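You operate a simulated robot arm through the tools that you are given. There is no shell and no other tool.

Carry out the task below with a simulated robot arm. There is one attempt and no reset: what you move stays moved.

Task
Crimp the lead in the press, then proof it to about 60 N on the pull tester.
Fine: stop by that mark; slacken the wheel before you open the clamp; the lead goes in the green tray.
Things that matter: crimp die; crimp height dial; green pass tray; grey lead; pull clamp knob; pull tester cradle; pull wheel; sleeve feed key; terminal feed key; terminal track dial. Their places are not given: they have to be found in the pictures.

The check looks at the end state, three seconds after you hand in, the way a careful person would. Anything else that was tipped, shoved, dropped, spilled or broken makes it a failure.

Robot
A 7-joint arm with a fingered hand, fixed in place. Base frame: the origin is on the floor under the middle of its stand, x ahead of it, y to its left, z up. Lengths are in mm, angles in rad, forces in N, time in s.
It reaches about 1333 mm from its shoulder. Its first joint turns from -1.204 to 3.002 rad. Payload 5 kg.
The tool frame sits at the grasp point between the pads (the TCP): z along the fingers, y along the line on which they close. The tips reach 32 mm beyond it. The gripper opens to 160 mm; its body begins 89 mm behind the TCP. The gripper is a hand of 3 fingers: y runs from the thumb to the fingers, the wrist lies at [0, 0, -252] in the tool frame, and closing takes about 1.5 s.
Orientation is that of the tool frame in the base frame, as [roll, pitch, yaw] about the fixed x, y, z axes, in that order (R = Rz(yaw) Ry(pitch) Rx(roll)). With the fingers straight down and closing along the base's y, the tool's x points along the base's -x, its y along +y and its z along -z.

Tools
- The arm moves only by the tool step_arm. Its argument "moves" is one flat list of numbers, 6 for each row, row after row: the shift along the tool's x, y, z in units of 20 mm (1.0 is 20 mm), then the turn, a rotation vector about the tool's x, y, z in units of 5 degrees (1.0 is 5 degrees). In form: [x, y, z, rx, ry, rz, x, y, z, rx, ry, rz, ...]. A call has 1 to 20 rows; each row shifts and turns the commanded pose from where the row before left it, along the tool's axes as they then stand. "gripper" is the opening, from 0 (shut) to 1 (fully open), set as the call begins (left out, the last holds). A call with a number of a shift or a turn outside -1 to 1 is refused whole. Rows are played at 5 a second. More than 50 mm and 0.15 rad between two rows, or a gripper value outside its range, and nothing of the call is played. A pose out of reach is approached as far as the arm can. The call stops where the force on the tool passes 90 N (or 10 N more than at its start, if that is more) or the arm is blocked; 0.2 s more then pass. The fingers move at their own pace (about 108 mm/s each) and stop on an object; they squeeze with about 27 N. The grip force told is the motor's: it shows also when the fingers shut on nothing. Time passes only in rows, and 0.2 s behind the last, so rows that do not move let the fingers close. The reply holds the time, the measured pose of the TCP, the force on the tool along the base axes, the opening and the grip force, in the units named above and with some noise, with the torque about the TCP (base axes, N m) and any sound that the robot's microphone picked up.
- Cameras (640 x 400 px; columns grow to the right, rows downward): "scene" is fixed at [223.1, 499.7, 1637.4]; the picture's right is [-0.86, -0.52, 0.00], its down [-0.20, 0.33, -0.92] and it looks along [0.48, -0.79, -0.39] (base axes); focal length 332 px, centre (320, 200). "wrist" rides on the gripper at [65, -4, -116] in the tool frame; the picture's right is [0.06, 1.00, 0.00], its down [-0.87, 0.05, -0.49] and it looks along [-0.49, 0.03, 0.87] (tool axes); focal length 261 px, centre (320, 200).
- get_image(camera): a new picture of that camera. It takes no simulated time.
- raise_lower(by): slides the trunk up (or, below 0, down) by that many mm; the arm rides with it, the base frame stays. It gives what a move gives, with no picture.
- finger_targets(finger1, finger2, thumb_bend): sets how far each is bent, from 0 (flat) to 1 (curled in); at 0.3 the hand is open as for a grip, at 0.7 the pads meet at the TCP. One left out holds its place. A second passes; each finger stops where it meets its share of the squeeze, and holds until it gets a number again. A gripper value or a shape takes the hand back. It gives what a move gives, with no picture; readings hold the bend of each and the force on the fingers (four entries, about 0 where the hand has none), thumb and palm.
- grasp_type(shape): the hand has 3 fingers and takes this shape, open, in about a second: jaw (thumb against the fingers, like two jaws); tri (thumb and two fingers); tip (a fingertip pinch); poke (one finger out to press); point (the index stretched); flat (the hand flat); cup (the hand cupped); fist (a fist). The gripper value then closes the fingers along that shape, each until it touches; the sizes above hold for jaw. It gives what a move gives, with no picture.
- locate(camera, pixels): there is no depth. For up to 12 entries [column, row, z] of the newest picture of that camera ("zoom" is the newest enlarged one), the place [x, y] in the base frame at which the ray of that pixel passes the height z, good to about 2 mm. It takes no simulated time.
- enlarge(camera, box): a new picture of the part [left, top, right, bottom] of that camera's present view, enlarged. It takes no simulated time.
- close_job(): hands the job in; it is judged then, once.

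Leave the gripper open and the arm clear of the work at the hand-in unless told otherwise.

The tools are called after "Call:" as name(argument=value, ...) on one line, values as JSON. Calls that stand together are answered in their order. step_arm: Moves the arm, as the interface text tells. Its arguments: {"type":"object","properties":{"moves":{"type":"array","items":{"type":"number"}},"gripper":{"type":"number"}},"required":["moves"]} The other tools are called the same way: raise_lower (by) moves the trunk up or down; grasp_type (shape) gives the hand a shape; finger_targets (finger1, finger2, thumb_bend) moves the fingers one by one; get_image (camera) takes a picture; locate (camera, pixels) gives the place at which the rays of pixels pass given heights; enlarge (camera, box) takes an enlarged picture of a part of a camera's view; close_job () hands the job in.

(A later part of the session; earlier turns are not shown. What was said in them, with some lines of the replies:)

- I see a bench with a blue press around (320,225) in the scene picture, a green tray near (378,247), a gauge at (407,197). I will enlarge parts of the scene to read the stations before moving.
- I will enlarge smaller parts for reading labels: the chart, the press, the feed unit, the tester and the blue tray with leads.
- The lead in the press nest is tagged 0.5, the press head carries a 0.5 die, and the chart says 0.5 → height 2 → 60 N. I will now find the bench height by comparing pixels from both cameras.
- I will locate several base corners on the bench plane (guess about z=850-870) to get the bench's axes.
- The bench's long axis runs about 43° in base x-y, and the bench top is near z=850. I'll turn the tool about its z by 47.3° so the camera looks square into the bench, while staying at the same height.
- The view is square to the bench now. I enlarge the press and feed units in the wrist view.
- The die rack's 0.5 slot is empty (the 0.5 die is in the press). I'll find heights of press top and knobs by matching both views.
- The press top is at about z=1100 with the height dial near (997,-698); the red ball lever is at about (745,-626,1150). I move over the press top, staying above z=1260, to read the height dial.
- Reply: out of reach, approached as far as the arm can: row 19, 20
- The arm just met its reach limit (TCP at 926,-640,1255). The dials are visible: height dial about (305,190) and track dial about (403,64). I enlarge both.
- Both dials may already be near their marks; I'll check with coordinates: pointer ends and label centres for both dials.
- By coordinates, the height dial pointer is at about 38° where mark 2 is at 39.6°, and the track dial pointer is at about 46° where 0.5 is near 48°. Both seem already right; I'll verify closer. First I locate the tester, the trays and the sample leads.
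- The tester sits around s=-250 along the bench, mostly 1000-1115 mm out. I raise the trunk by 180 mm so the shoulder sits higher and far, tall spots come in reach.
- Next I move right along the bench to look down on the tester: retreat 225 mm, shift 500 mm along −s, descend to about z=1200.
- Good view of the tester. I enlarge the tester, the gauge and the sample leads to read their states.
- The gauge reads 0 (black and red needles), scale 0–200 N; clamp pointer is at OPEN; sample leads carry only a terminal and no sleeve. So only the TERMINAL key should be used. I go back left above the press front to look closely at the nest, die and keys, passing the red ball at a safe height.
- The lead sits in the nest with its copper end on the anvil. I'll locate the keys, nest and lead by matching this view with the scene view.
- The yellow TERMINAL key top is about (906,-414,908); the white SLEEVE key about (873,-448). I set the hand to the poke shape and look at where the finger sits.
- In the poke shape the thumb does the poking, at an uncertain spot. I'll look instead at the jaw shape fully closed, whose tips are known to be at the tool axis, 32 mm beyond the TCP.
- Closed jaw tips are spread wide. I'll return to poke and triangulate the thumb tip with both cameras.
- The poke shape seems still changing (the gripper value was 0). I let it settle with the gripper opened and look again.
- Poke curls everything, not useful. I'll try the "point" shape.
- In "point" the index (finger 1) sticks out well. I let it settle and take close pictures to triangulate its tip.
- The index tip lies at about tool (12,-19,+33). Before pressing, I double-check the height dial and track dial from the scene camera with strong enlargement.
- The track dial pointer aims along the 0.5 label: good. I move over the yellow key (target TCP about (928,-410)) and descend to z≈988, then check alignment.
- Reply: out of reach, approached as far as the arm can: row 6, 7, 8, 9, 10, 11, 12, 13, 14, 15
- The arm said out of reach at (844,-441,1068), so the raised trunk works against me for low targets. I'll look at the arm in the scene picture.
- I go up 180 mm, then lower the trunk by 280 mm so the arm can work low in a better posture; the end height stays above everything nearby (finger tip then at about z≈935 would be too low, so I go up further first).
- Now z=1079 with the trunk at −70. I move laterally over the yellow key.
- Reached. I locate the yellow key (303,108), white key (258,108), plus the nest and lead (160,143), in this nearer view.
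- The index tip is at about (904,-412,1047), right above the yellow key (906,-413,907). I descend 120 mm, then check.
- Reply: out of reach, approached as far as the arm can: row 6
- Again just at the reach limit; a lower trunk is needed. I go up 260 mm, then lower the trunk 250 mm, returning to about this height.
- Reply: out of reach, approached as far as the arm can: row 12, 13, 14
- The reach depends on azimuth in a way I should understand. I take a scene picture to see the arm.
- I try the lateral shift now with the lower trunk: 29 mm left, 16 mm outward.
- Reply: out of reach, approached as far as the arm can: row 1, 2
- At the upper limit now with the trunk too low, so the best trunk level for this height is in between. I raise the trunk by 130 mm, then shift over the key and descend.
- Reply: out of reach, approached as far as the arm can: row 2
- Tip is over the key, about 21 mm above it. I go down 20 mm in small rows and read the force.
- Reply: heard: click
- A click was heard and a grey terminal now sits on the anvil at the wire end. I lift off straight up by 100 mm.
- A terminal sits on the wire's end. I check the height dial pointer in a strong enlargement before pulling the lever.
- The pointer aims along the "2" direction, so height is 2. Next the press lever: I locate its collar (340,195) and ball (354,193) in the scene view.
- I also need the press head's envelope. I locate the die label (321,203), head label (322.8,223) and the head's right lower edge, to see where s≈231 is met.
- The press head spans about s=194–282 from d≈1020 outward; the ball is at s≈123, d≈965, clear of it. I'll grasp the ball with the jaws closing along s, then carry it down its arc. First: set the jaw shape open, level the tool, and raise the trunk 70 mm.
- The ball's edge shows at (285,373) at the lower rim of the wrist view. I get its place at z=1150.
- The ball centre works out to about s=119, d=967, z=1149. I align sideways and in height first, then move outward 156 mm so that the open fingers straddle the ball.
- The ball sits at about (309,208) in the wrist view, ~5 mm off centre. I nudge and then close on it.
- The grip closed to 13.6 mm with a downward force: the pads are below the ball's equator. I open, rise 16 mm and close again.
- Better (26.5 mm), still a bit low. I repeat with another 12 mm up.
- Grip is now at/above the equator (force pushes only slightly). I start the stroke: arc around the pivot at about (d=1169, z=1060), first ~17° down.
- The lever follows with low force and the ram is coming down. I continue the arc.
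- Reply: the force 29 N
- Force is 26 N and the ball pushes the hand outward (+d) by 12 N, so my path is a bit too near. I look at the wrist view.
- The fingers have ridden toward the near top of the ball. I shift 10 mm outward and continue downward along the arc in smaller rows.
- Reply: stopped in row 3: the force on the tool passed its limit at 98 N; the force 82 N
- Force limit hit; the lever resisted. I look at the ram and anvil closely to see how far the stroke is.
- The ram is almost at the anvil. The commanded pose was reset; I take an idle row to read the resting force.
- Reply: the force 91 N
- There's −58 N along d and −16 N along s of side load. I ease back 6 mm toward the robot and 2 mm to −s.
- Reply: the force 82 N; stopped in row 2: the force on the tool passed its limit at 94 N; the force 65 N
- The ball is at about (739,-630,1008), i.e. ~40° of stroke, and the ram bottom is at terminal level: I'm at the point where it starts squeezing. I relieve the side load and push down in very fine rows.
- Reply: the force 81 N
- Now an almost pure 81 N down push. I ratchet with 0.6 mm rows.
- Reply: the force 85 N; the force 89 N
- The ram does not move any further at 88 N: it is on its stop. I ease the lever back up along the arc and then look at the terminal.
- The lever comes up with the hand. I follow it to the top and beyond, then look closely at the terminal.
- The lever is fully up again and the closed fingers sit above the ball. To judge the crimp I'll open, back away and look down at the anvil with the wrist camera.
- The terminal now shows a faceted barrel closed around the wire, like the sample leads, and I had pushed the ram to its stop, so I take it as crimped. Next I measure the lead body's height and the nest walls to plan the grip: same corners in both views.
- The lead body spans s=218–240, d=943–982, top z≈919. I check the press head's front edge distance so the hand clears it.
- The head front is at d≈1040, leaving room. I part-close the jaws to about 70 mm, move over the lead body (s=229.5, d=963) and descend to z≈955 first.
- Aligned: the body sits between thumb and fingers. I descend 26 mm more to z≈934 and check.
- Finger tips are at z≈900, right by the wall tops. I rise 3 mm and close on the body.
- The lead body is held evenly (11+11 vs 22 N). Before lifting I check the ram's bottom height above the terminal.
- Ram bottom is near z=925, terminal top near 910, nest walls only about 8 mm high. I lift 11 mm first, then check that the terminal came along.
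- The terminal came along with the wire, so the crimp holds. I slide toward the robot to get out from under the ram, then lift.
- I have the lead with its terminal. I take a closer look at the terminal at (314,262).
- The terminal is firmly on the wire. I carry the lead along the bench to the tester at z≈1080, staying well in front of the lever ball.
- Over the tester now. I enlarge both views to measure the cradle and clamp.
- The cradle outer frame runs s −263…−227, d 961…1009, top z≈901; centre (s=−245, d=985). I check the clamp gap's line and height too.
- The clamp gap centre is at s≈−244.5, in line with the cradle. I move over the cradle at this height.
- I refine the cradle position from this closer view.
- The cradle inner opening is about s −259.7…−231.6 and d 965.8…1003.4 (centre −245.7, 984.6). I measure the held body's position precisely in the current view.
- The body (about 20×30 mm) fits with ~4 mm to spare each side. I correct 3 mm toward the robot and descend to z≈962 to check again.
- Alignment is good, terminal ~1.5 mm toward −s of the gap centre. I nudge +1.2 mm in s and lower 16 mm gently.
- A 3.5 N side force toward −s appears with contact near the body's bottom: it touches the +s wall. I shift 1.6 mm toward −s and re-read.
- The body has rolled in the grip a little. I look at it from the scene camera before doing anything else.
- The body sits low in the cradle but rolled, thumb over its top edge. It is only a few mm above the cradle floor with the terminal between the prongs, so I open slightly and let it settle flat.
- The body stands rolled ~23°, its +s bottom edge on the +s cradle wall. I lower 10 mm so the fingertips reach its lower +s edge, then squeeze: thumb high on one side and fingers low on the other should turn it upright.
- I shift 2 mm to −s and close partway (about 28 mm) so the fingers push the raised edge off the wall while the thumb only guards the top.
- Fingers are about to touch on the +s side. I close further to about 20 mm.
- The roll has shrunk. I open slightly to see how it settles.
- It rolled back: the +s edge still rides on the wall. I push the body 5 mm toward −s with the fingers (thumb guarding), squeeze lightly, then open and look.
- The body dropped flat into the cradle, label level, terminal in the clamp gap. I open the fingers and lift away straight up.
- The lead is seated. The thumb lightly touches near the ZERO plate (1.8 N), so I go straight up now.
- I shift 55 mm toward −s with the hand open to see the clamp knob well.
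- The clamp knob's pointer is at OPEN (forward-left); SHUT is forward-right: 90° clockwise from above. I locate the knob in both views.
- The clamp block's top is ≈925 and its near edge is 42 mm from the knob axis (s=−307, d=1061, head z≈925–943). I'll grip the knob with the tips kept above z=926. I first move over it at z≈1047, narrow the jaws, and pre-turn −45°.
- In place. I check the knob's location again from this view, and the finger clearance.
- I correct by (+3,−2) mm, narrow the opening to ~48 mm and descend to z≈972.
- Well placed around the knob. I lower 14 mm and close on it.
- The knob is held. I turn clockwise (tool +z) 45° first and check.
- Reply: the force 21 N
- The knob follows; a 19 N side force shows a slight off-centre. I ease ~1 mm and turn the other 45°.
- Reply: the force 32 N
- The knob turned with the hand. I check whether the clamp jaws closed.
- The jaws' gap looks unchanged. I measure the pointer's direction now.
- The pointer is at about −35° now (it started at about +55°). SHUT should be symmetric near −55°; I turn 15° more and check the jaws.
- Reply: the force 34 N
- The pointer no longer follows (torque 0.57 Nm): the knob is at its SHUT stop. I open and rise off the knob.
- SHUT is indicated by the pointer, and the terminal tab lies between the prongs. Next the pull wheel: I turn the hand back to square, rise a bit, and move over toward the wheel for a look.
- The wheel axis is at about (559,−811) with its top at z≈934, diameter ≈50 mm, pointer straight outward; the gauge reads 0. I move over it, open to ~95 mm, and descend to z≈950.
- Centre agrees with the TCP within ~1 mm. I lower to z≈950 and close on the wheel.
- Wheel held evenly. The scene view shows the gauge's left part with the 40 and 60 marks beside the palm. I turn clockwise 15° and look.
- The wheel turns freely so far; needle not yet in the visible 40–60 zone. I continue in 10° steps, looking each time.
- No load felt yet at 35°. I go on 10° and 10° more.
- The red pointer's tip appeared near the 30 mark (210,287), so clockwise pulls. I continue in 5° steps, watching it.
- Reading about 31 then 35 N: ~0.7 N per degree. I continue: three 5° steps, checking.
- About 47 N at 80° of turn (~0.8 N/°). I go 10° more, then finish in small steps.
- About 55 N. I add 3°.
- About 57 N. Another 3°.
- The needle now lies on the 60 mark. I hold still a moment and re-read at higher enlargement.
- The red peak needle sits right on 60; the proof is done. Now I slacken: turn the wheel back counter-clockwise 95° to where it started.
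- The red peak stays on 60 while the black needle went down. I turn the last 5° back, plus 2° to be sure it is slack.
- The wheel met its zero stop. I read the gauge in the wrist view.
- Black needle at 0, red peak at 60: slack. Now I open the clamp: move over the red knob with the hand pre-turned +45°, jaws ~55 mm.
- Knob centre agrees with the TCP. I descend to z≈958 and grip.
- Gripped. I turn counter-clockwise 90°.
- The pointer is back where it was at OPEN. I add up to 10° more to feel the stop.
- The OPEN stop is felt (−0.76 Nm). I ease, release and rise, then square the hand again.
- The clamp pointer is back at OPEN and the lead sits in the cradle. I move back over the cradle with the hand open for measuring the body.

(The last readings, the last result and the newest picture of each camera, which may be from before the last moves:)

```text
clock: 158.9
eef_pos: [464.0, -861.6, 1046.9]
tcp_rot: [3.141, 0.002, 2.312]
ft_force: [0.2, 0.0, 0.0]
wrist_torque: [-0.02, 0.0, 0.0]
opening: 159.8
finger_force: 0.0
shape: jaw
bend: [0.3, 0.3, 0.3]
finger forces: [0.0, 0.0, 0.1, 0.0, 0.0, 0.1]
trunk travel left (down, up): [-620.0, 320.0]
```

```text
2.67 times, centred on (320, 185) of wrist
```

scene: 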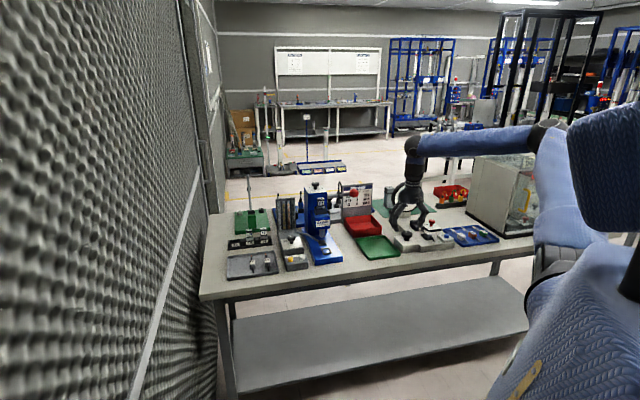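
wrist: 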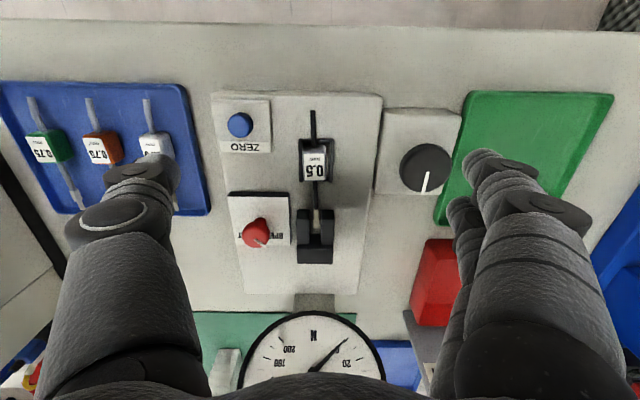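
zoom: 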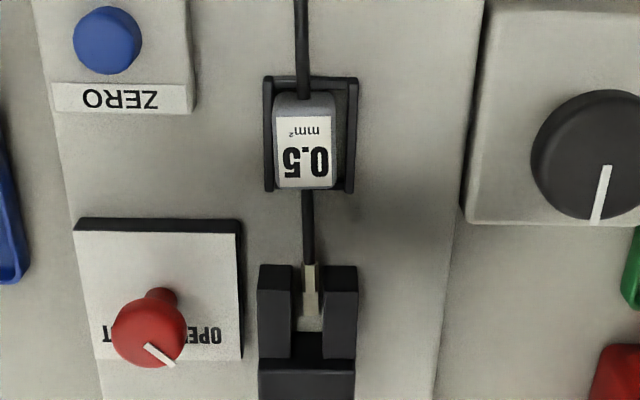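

Call:
enlarge(camera="wrist", box=[290, 130, 345, 200])

Call:
enlarge(camera="scene", box=[416, 224, 446, 248])

```text
5.71 times, centred on (318, 165) of wrist
```

zoom: 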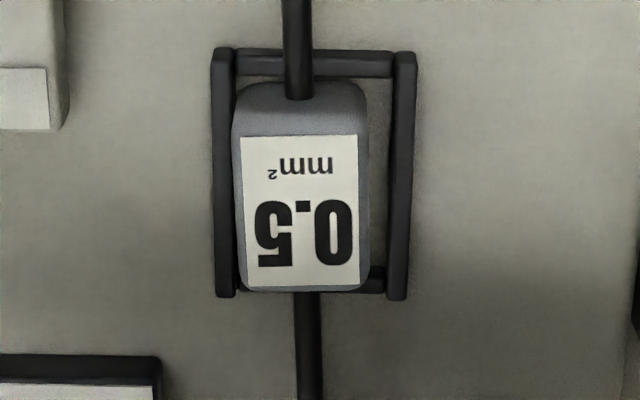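

```text
16.00 times, centred on (431, 236) of scene
```

zoom: 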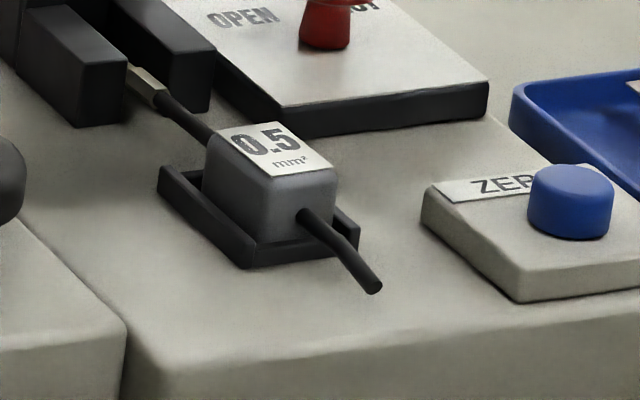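

Call:
locate(camera="wrist", pixels=[[303.6, 152.7, 918], [325.4, 152.7, 918], [304.3, 180.8, 918], [325.4, 180.4, 918], [314.5, 167, 918]])

Call:
locate(camera="scene", pixels=[[424.7, 232.2, 918], [424.7, 232.2, 922], [427.9, 234.6, 918], [427.9, 234.6, 914], [431.9, 234, 918], [431.9, 234, 914]])

```text
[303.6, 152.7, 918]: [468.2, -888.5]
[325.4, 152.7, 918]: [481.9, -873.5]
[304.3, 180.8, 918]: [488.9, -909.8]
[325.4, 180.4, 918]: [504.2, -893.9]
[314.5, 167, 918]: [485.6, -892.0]
```

```text
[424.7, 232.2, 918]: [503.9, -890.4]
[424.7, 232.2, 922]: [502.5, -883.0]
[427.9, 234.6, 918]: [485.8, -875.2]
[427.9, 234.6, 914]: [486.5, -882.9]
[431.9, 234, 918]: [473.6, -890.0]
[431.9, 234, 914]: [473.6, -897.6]
```

The body centre is at about s=−246.8, d=985, top z≈918. I move over it with a ~36 mm opening and descend to z≈956 first.

Call:
step_arm(moves=[-0.62, -0.06, 0, 0, 0, 0, -0.62, -0.06, 0, 0, 0, 0, -0.62, -0.06, 0, 0, 0, 0, 0, 0, 0.9, 0, 0, 0, 0, 0, 0.9, 0, 0, 0, 0, 0, 0.9, 0, 0, 0, 0, 0, 0.9, 0, 0, 0, 0, 0, 0.95, 0, 0, 0], gripper=0.23)

Call:
get_image(camera="wrist")

Call:
enlarge(camera="wrist", box=[260, 100, 380, 260])

```text
clock: 160.7
eef_pos: [488.6, -895.7, 955.8]
tcp_rot: [3.139, 0.003, 2.315]
ft_force: [1.3, -0.4, 0.3]
wrist_torque: [0.01, 0.03, 0.05]
opening: 37.3
finger_force: 0.1
shape: jaw
bend: [0.73, 0.73, 0.7]
finger forces: [0.0, 0.0, 0.0, 0.0, 0.0, 0.0]
trunk travel left (down, up): [-620.0, 320.0]
```

```text
taken
```

wrist: 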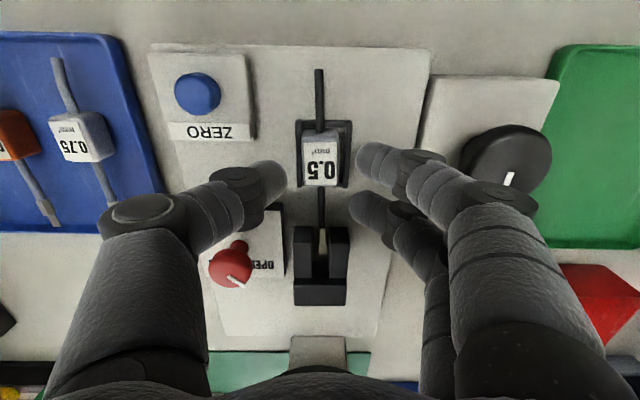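

```text
2.50 times, centred on (320, 180) of wrist
```

zoom: 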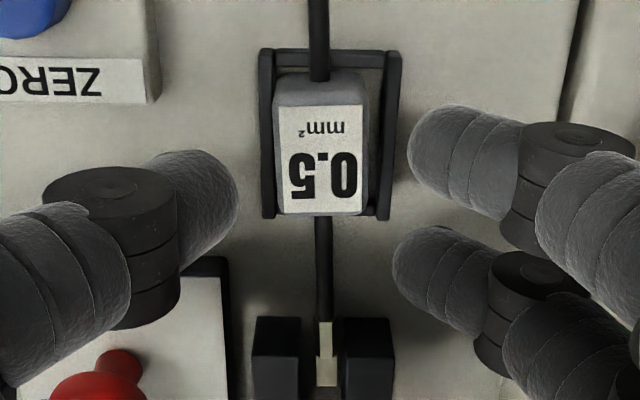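

TCP is 4 mm too far out. I correct and lower to z≈937.

Call:
step_arm(moves=[0.2, 0.06, 0.3, 0, 0, 0, 0, 0, 0.35, 0, 0, 0, 0, 0, 0.3, 0, 0, 0])

Call:
enlarge(camera="wrist", box=[260, 100, 380, 260])

Call:
enlarge(camera="scene", box=[412, 215, 447, 247])

```text
clock: 161.5
eef_pos: [486.6, -890.8, 937.7]
tcp_rot: [3.14, 0.003, 2.313]
ft_force: [-0.5, -0.3, 0.4]
wrist_torque: [-0.02, -0.05, 0.0]
opening: 37.2
finger_force: 0.0
shape: jaw
bend: [0.73, 0.73, 0.7]
finger forces: [0.0, 0.0, 0.0, 0.1, 0.0, 0.0]
trunk travel left (down, up): [-620.0, 320.0]
```

```text
2.50 times, centred on (320, 180) of wrist
```

zoom: 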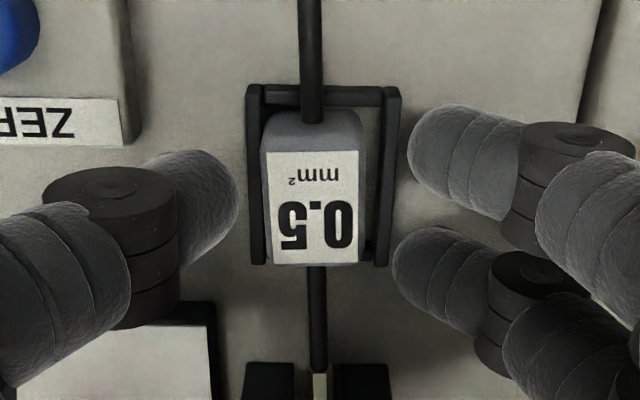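

```text
12.50 times, centred on (430, 231) of scene
```

zoom: 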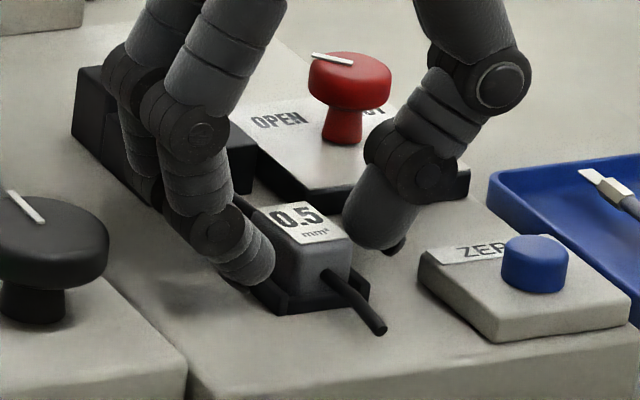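

The body is ~2.5 mm toward the thumb. I shift 2 mm to −s and close.

Call:
step_arm(moves=[0, -0.1, 0.05, 0, 0, 0, 0, 0, 0, 0, 0, 0])

Call:
step_arm(moves=[0, 0, 0, 0, 0, 0, 0, 0, 0, 0, 0, 0, 0, 0, 0, 0, 0, 0, 0, 0, 0, 0, 0, 0, 0, 0, 0, 0, 0, 0], gripper=0)

Call:
enlarge(camera="wrist", box=[260, 100, 380, 260])

Call:
enlarge(camera="scene", box=[412, 215, 447, 247])

```text
clock: 162.1
eef_pos: [484.9, -891.2, 936.0]
tcp_rot: [3.14, 0.003, 2.314]
ft_force: [-0.7, -0.4, 0.3]
wrist_torque: [-0.01, 0.0, 0.01]
opening: 37.2
finger_force: 0.0
shape: jaw
bend: [0.73, 0.73, 0.7]
finger forces: [0.1, 0.1, 0.1, 0.1, 0.1, 0.1]
trunk travel left (down, up): [-620.0, 320.0]
```

```text
clock: 163.3
eef_pos: [487.1, -890.8, 936.6]
tcp_rot: [3.137, 0.003, 2.312]
ft_force: [2.7, 3.9, -0.9]
wrist_torque: [0.15, -0.09, 0.06]
opening: 19.3
finger_force: 26.9
shape: jaw
bend: [0.72, 0.72, 0.7]
finger forces: [13.7, 13.7, 0.1, 0.1, 22.0, 0.0]
trunk travel left (down, up): [-620.0, 320.0]
```

```text
2.50 times, centred on (320, 180) of wrist
```

zoom: 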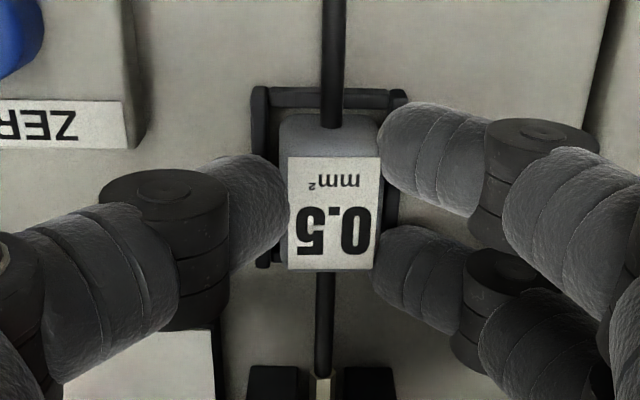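

```text
12.50 times, centred on (430, 231) of scene
```

zoom: 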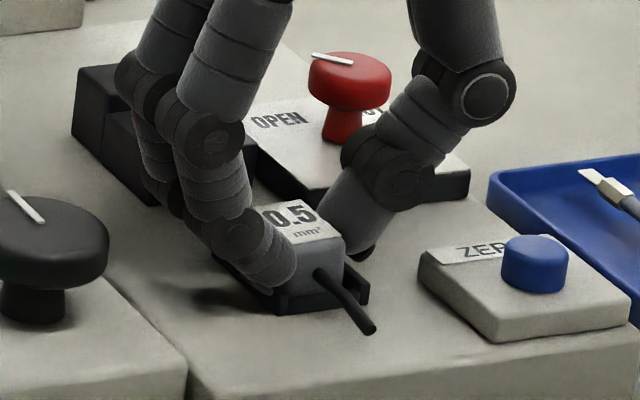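

Good grip. I lift straight up, slowly at first.

Call:
step_arm(moves=[0, 0.03, -0.2, 0, 0, 0, 0, 0, -0.3, 0, 0, 0, 0, 0, -0.4, 0, 0, 0, 0, 0, -0.6, 0, 0, 0])

Call:
enlarge(camera="wrist", box=[260, 90, 380, 310])

Call:
enlarge(camera="scene", box=[405, 205, 450, 250])

```text
clock: 164.3
eef_pos: [485.5, -891.4, 966.6]
tcp_rot: [3.139, 0.002, 2.314]
ft_force: [-0.4, 0.3, -0.5]
wrist_torque: [-0.03, -0.04, -0.01]
opening: 18.7
finger_force: 27.3
shape: jaw
bend: [0.72, 0.72, 0.7]
finger forces: [12.8, 12.5, 0.1, 0.1, 25.3, 0.0]
trunk travel left (down, up): [-620.0, 320.0]
```

```text
1.82 times, centred on (320, 200) of wrist
```

zoom: 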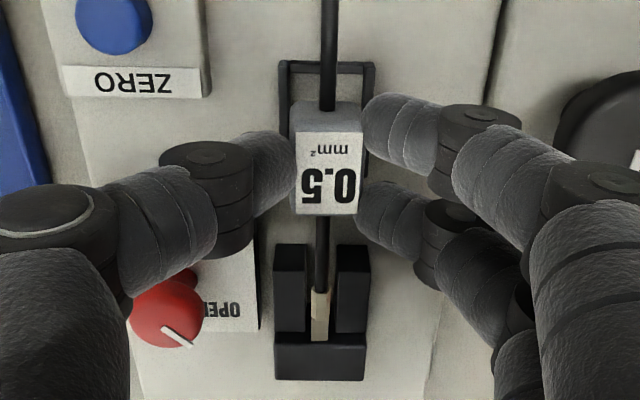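

```text
8.89 times, centred on (428, 228) of scene
```

zoom: 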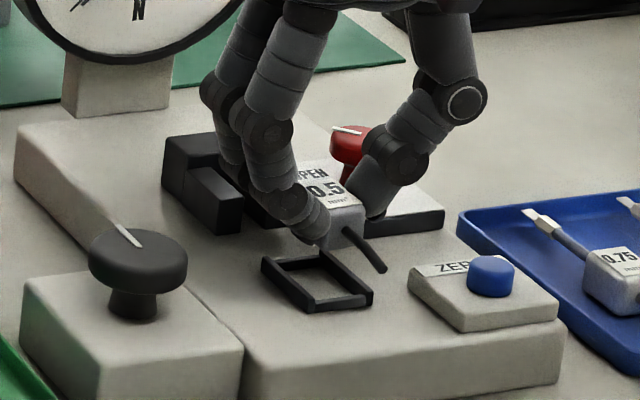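

The lead is out of the cradle. I raise it to z≈1070 and carry it toward the green tray.

Call:
step_arm(moves=[0, 0, -1, 0, 0, 0, 0, 0, -1, 0, 0, 0, 0, 0, -1, 0, 0, 0, 0, 0, -1, 0, 0, 0, 0.2, 0.5, -1, 0, 0, 0, 0.3, 1, 0, 0, 0, 0, 0.3, 1, 0, 0, 0, 0, 0.3, 1, 0, 0, 0, 0, 0.3, 1, 0, 0, 0, 0, 0.3, 1, 0, 0, 0, 0, 0.3, 1, 0, 0, 0, 0, 0.3, 1, 0, 0, 0, 0, 0.3, 1, 0, 0, 0, 0, 0.3, 1, 0, 0, 0, 0, 0.3, 1, 0, 0, 0, 0, 0.3, 0.8, 0, 0, 0, 0])

Call:
get_image(camera="wrist")

Call:
get_image(camera="scene")

```text
clock: 167.7
eef_pos: [603.6, -685.5, 1066.5]
tcp_rot: [-3.14, 0.004, 2.311]
ft_force: [-0.4, 0.9, -0.4]
wrist_torque: [-0.01, 0.01, -0.02]
opening: 18.8
finger_force: 26.7
shape: jaw
bend: [0.72, 0.72, 0.7]
finger forces: [12.7, 12.7, 0.1, 0.0, 25.2, 0.1]
trunk travel left (down, up): [-620.0, 320.0]
```

```text
taken
```

wrist: 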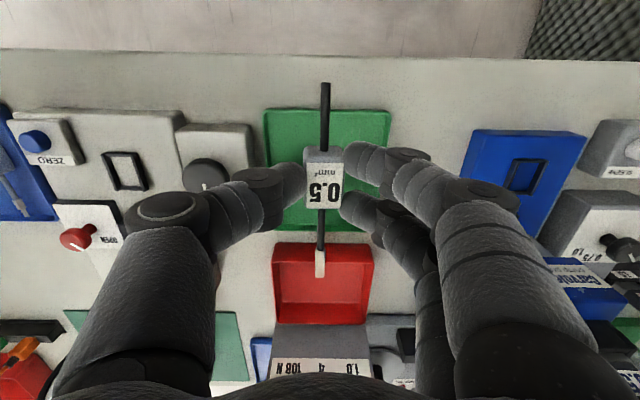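

```text
taken
```

scene: 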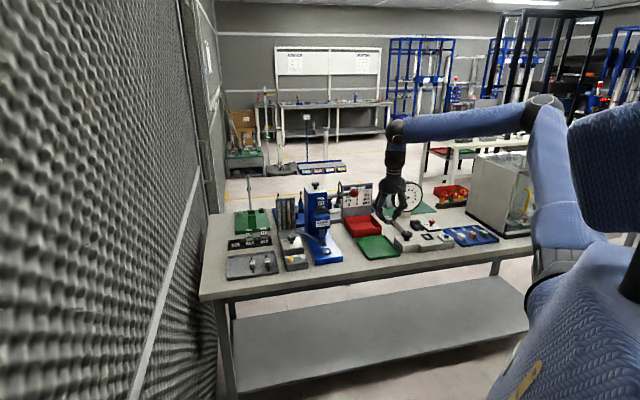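

Call:
enlarge(camera="scene", box=[345, 225, 410, 265])

Call:
locate(camera="wrist", pixels=[[264, 110, 860], [264, 110, 870], [390, 112, 860], [390, 112, 870], [386, 232, 870], [276, 230, 870], [320, 170, 860]])

```text
9.85 times, centred on (378, 245) of scene
```

zoom: 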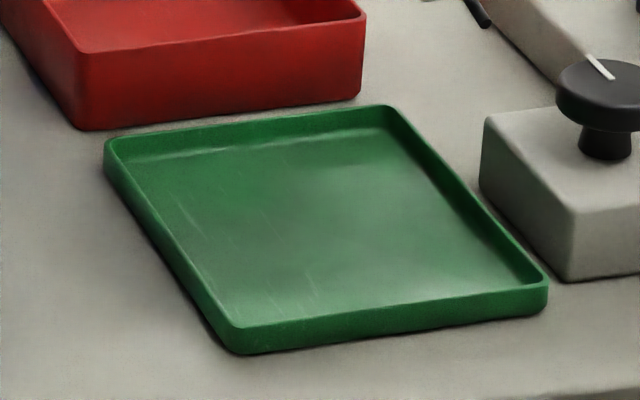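

```text
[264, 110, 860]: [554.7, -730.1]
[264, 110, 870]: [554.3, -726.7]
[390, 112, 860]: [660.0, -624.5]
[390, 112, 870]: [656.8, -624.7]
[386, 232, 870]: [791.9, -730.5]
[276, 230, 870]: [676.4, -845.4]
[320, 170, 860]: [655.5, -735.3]
```

Call:
locate(camera="scene", pixels=[[356.2, 239.4, 868], [384.9, 235.7, 868], [401.1, 253.9, 868], [369.4, 258.7, 868], [356.2, 239.4, 862], [369.4, 258.7, 862], [375, 249, 855]])

```text
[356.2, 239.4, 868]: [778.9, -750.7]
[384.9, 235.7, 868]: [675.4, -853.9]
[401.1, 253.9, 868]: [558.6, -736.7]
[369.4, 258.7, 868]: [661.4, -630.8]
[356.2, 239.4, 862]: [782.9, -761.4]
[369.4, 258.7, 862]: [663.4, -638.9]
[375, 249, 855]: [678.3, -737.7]
```

Call:
locate(camera="wrist", pixels=[[325, 84, 1035], [319, 275, 1035], [323, 178, 1047]])

```text
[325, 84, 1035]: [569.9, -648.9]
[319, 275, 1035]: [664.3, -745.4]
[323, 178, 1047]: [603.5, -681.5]
```

The lead is 135 mm long (−50…+85 from TCP); the tray interior spans about d 912–1074, s −82…55. I place it with the TCP at s≈−13, d≈975. I move there and descend to z≈926.

Call:
step_arm(moves=[-0.78, 0.1, 0, 0, 0, 0, -0.78, 0.1, 0, 0, 0, 0, -0.78, 0.1, 0, 0, 0, 0, -0.78, 0.1, 0, 0, 0, 0, 0, 0, 1, 0, 0, 0, 0, 0, 1, 0, 0, 0, 0, 0, 1, 0, 0, 0, 0, 0, 1, 0, 0, 0, 0, 0, 1, 0, 0, 0, 0, 0, 1, 0, 0, 0, 0, 0, 1, 0, 0, 0])

Call:
get_image(camera="wrist")

Call:
enlarge(camera="scene", box=[335, 195, 415, 265])

```text
clock: 170.1
eef_pos: [653.7, -727.3, 926.3]
tcp_rot: [3.141, 0.003, 2.312]
ft_force: [0.5, -0.3, -0.5]
wrist_torque: [0.02, 0.04, 0.01]
opening: 18.8
finger_force: 27.1
shape: jaw
bend: [0.72, 0.72, 0.7]
finger forces: [12.8, 12.5, 0.1, 0.0, 25.1, 0.0]
trunk travel left (down, up): [-620.0, 320.0]
```

```text
taken
```

wrist: 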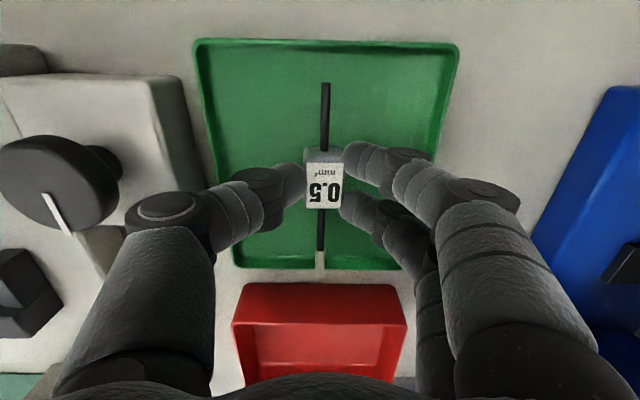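

```text
5.71 times, centred on (375, 230) of scene
```

zoom: 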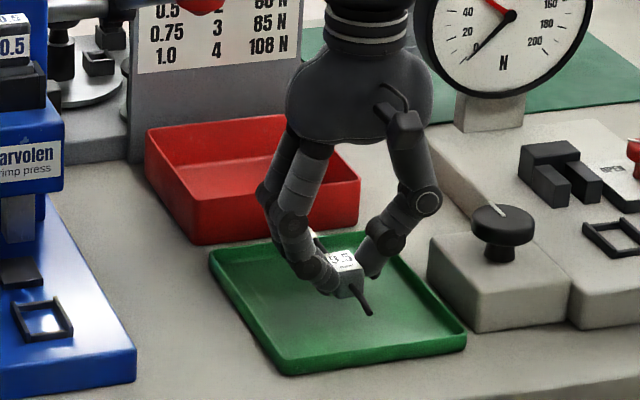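

Call:
locate(camera="wrist", pixels=[[320, 268, 895], [300, 266, 870], [300, 258, 870], [320, 43, 870], [325, 84, 895], [235, 266, 870], [455, 45, 870]])

Call:
enlarge(camera="wrist", box=[220, 200, 420, 290])

```text
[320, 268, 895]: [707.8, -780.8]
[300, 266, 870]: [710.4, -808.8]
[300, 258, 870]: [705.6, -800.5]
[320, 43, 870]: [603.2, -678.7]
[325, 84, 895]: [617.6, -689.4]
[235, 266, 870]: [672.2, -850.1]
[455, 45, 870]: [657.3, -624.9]
```

```text
3.20 times, centred on (320, 245) of wrist
```

zoom: 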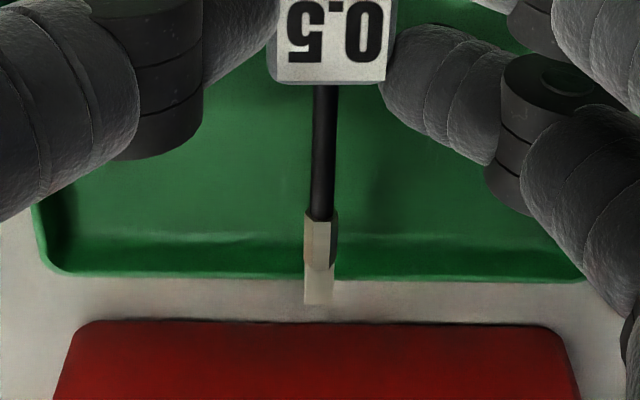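

The tip would be ~10 mm inside the far rim, the tail ~15 mm inside the near rim. I shift 3 mm toward the robot and lower gently.

Call:
step_arm(moves=[0.15, 0, 0.25, 0, 0, 0, 0, 0, 0.25, 0, 0, 0, 0, 0, 0.25, 0, 0, 0])

Call:
enlarge(camera="scene", box=[355, 225, 400, 262])

```text
clock: 170.9
eef_pos: [650.4, -725.4, 912.5]
tcp_rot: [3.14, 0.002, 2.315]
ft_force: [1.0, -0.3, -0.4]
wrist_torque: [0.01, 0.01, 0.0]
opening: 18.9
finger_force: 26.5
shape: jaw
bend: [0.72, 0.72, 0.7]
finger forces: [12.8, 12.6, 0.0, 0.0, 25.2, 0.0]
trunk travel left (down, up): [-620.0, 320.0]
```

```text
10.81 times, centred on (378, 244) of scene
```

zoom: 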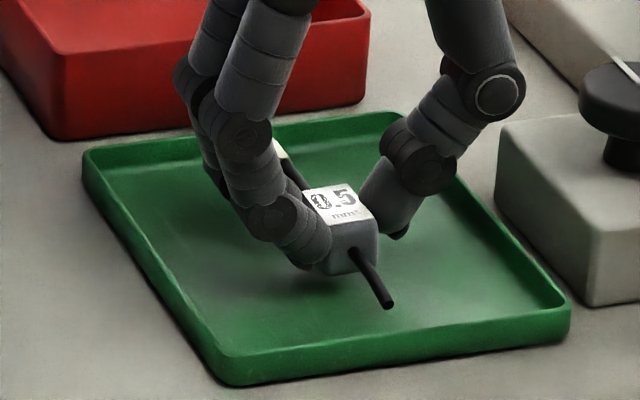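

Still a little above the floor (shadow visible). I lower in 3 mm rows until contact shows.

Call:
step_arm(moves=[0, 0, 0.15, 0, 0, 0, 0, 0, 0.15, 0, 0, 0])

Call:
step_arm(moves=[0, 0, 0.1, 0, 0, 0, 0, 0, 0.1, 0, 0, 0])

Call:
enlarge(camera="scene", box=[355, 225, 400, 262])

```text
clock: 171.5
eef_pos: [650.1, -724.6, 905.8]
tcp_rot: [3.141, 0.002, 2.313]
ft_force: [-0.1, 0.3, -0.5]
wrist_torque: [0.0, 0.01, 0.0]
opening: 18.9
finger_force: 26.8
shape: jaw
bend: [0.72, 0.72, 0.7]
finger forces: [12.8, 12.6, 0.0, 0.0, 25.4, 0.1]
trunk travel left (down, up): [-620.0, 320.0]
```

```text
clock: 172.1
eef_pos: [652.0, -724.4, 904.0]
tcp_rot: [3.139, 0.005, 2.314]
ft_force: [-1.7, -2.7, 19.5]
wrist_torque: [0.04, -0.04, 0.01]
opening: 20.1
finger_force: 26.9
shape: jaw
bend: [0.73, 0.73, 0.71]
finger forces: [14.1, 13.7, 0.1, 0.1, 30.9, 0.1]
trunk travel left (down, up): [-620.0, 320.0]
```

```text
10.81 times, centred on (378, 244) of scene
```

zoom: 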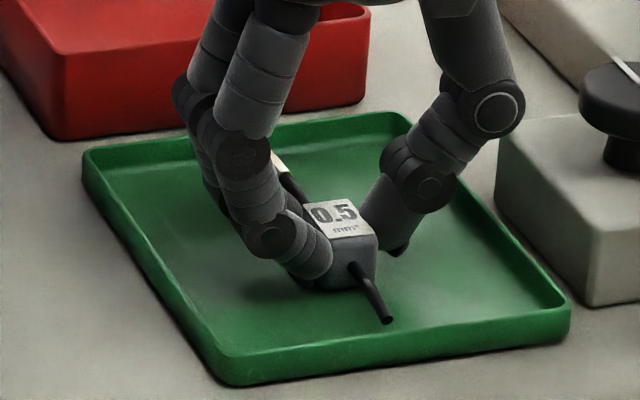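

The body touches the floor (19.5 N). I ease up 1.5 mm, open the fingers, and rise.

Call:
step_arm(moves=[0, 0, -0.08, 0, 0, 0, 0, 0, 0, 0, 0, 0])

Call:
step_arm(moves=[0, 0, 0, 0, 0, 0, 0, 0, 0, 0, 0, 0, 0, 0, 0, 0, 0, 0, 0, 0, 0, 0, 0, 0], gripper=0.35)

Call:
enlarge(camera="scene", box=[355, 225, 400, 262])

```text
clock: 172.7
eef_pos: [649.7, -725.6, 904.6]
tcp_rot: [3.14, 0.003, 2.314]
ft_force: [1.7, -3.0, 15.7]
wrist_torque: [0.02, -0.07, -0.03]
opening: 20.1
finger_force: 26.8
shape: jaw
bend: [0.73, 0.73, 0.71]
finger forces: [14.4, 14.0, 0.1, 0.0, 29.7, 0.0]
trunk travel left (down, up): [-620.0, 320.0]
```

```text
clock: 173.7
eef_pos: [649.9, -724.8, 902.6]
tcp_rot: [3.141, 0.001, 2.314]
ft_force: [-0.6, -0.8, -0.9]
wrist_torque: [-0.01, 0.01, -0.01]
opening: 55.5
finger_force: 0.0
shape: jaw
bend: [0.73, 0.73, 0.7]
finger forces: [0.0, 0.0, 0.1, 0.0, 0.0, 0.1]
trunk travel left (down, up): [-620.0, 320.0]
```

```text
10.81 times, centred on (378, 244) of scene
```

zoom: 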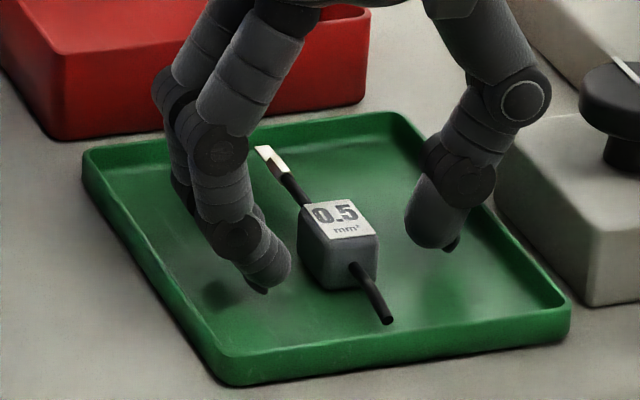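

The lead lies in the green tray. I rise straight up and retreat toward the robot.

Call:
step_arm(moves=[0, 0, -0.5, 0, 0, 0, 0, 0, -1, 0, 0, 0, 0, 0, -1, 0, 0, 0, 0, 0, -1, 0, 0, 0, 0, 0, -1, 0, 0, 0, 0, 0, -1, 0, 0, 0, 0, 0, -1, 0, 0, 0, 0, 0, -1, 0, 0, 0, 0.8, 0, -1, 0, 0, 0, 1, 0, -0.8, 0, 0, 0, 1, 0, -0.5, 0, 0, 0, 1, 0, -0.5, 0, 0, 0, 1, 0, 0, 0, 0, 0, 1, 0, 0, 0, 0, 0, 1, 0, 0, 0, 0, 0])

Call:
get_image(camera="scene")

Call:
get_image(camera="wrist")

```text
clock: 176.9
eef_pos: [558.1, -623.5, 1110.7]
tcp_rot: [3.141, 0.005, 2.315]
ft_force: [0.0, 0.2, -0.1]
wrist_torque: [0.02, -0.01, 0.03]
opening: 55.5
finger_force: 0.2
shape: jaw
bend: [0.73, 0.73, 0.7]
finger forces: [0.0, 0.0, 0.1, 0.1, 0.0, 0.0]
trunk travel left (down, up): [-620.0, 320.0]
```

```text
taken
```

scene: 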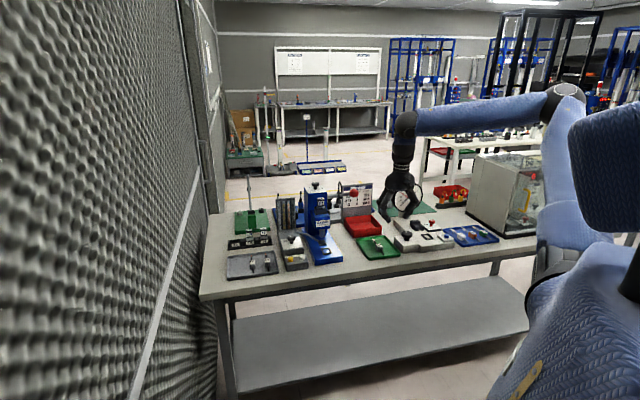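

```text
taken
```

wrist: 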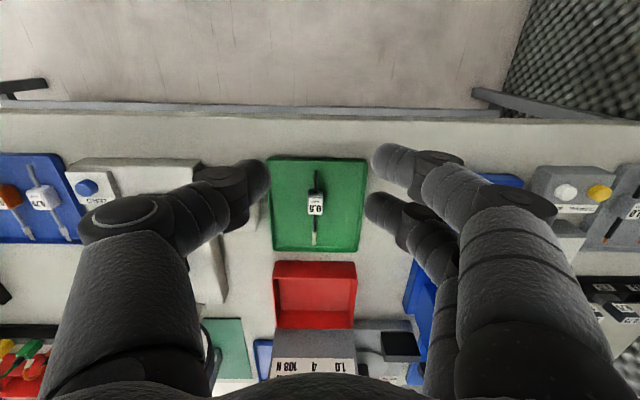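

I open the hand, rise further clear of the bench, and check everything.

Call:
step_arm(moves=[1, 0, -1, 0, 0, 0, 1, 0, -1, 0, 0, 0, 1, 0, -1, 0, 0, 0, 1, 0, -1, 0, 0, 0, 1, 0, -0.5, 0, 0, 0, 1, 0, 0, 0, 0, 0], gripper=1)

Call:
enlarge(camera="scene", box=[220, 170, 360, 285])

Call:
enlarge(camera="scene", box=[330, 170, 510, 270])

Call:
enlarge(camera="scene", box=[350, 228, 410, 265])

```text
clock: 178.3
eef_pos: [476.0, -536.4, 1200.1]
tcp_rot: [3.14, 0.003, 2.313]
ft_force: [-0.8, -0.6, 0.2]
wrist_torque: [-0.06, -0.03, -0.01]
opening: 159.7
finger_force: 0.1
shape: jaw
bend: [0.3, 0.3, 0.3]
finger forces: [0.0, 0.0, 0.0, 0.1, 0.0, 0.0]
trunk travel left (down, up): [-620.0, 320.0]
```

```text
3.48 times, centred on (290, 228) of scene
```

zoom: 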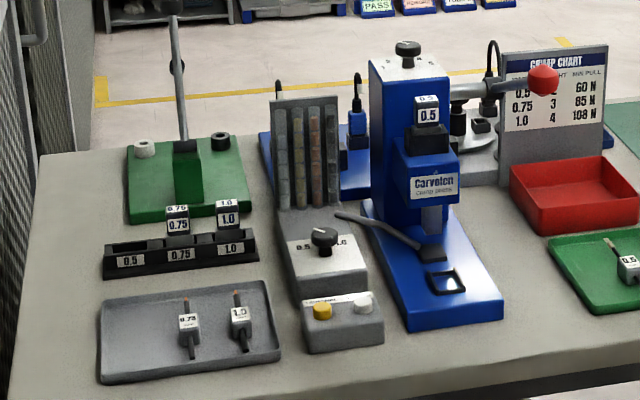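

```text
3.56 times, centred on (420, 220) of scene
```

zoom: 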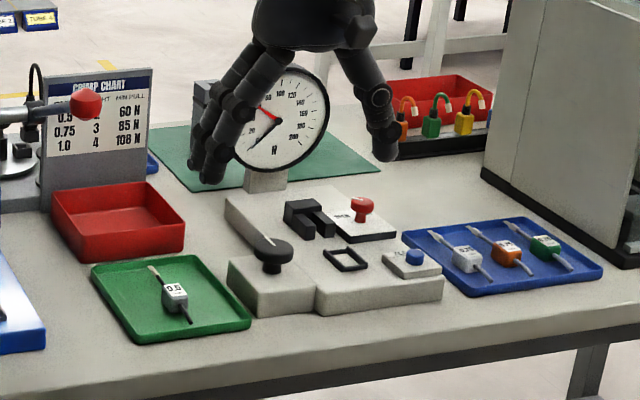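

```text
10.67 times, centred on (380, 246) of scene
```

zoom: 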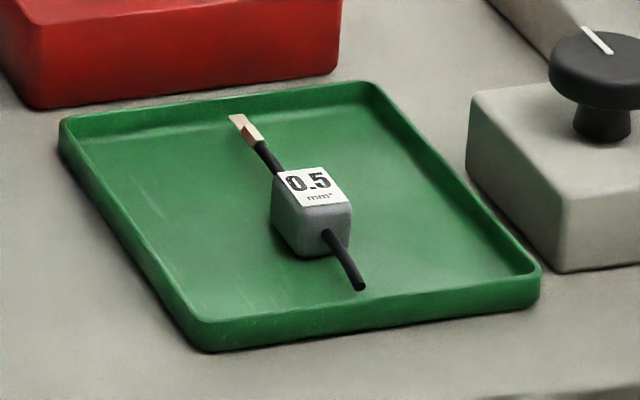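

The crimped 0.5 lead lies in the green tray. The clamp is open, the wheel slack, the gauge at 0 with its peak at 60, and the press lever is up. The rest of the bench is undisturbed, and the arm is clear with the gripper open, so I hand in.

Call:
close_job()

```text
The job is handed in.
```

I crimped the grey 0.5 lead in the press, proofed it to about 60 N on the pull tester, and left it in the green tray. The job is handed in; I haven't had a verdict back.

- **Settings:** the press already held the 0.5 die. The height dial was at 2 and the track dial at 0.5, which matches the chart's 60 N row, so I changed neither.
- **Feed:** I pressed the terminal key once and heard a click. I did not press the sleeve key, because the finished sample leads carry no sleeve.
- **Crimp:** I pulled the lever to its stop, with the force reaching about 88 N. No crimp sound was heard, but the terminal stayed on the wire when I lifted the lead and through the pull.
- **Pull test:** I stopped with the red peak needle on the 60 mark. I turned the wheel back to its zero stop before opening the clamp.
- **Slip in handling:** the lead body rolled in the grip while I set it in the tester cradle, so I pushed it flat before shutting the clamp.

The lead lies flat inside the tray. Nothing else on the bench looks moved, and the arm is clear with the gripper open.
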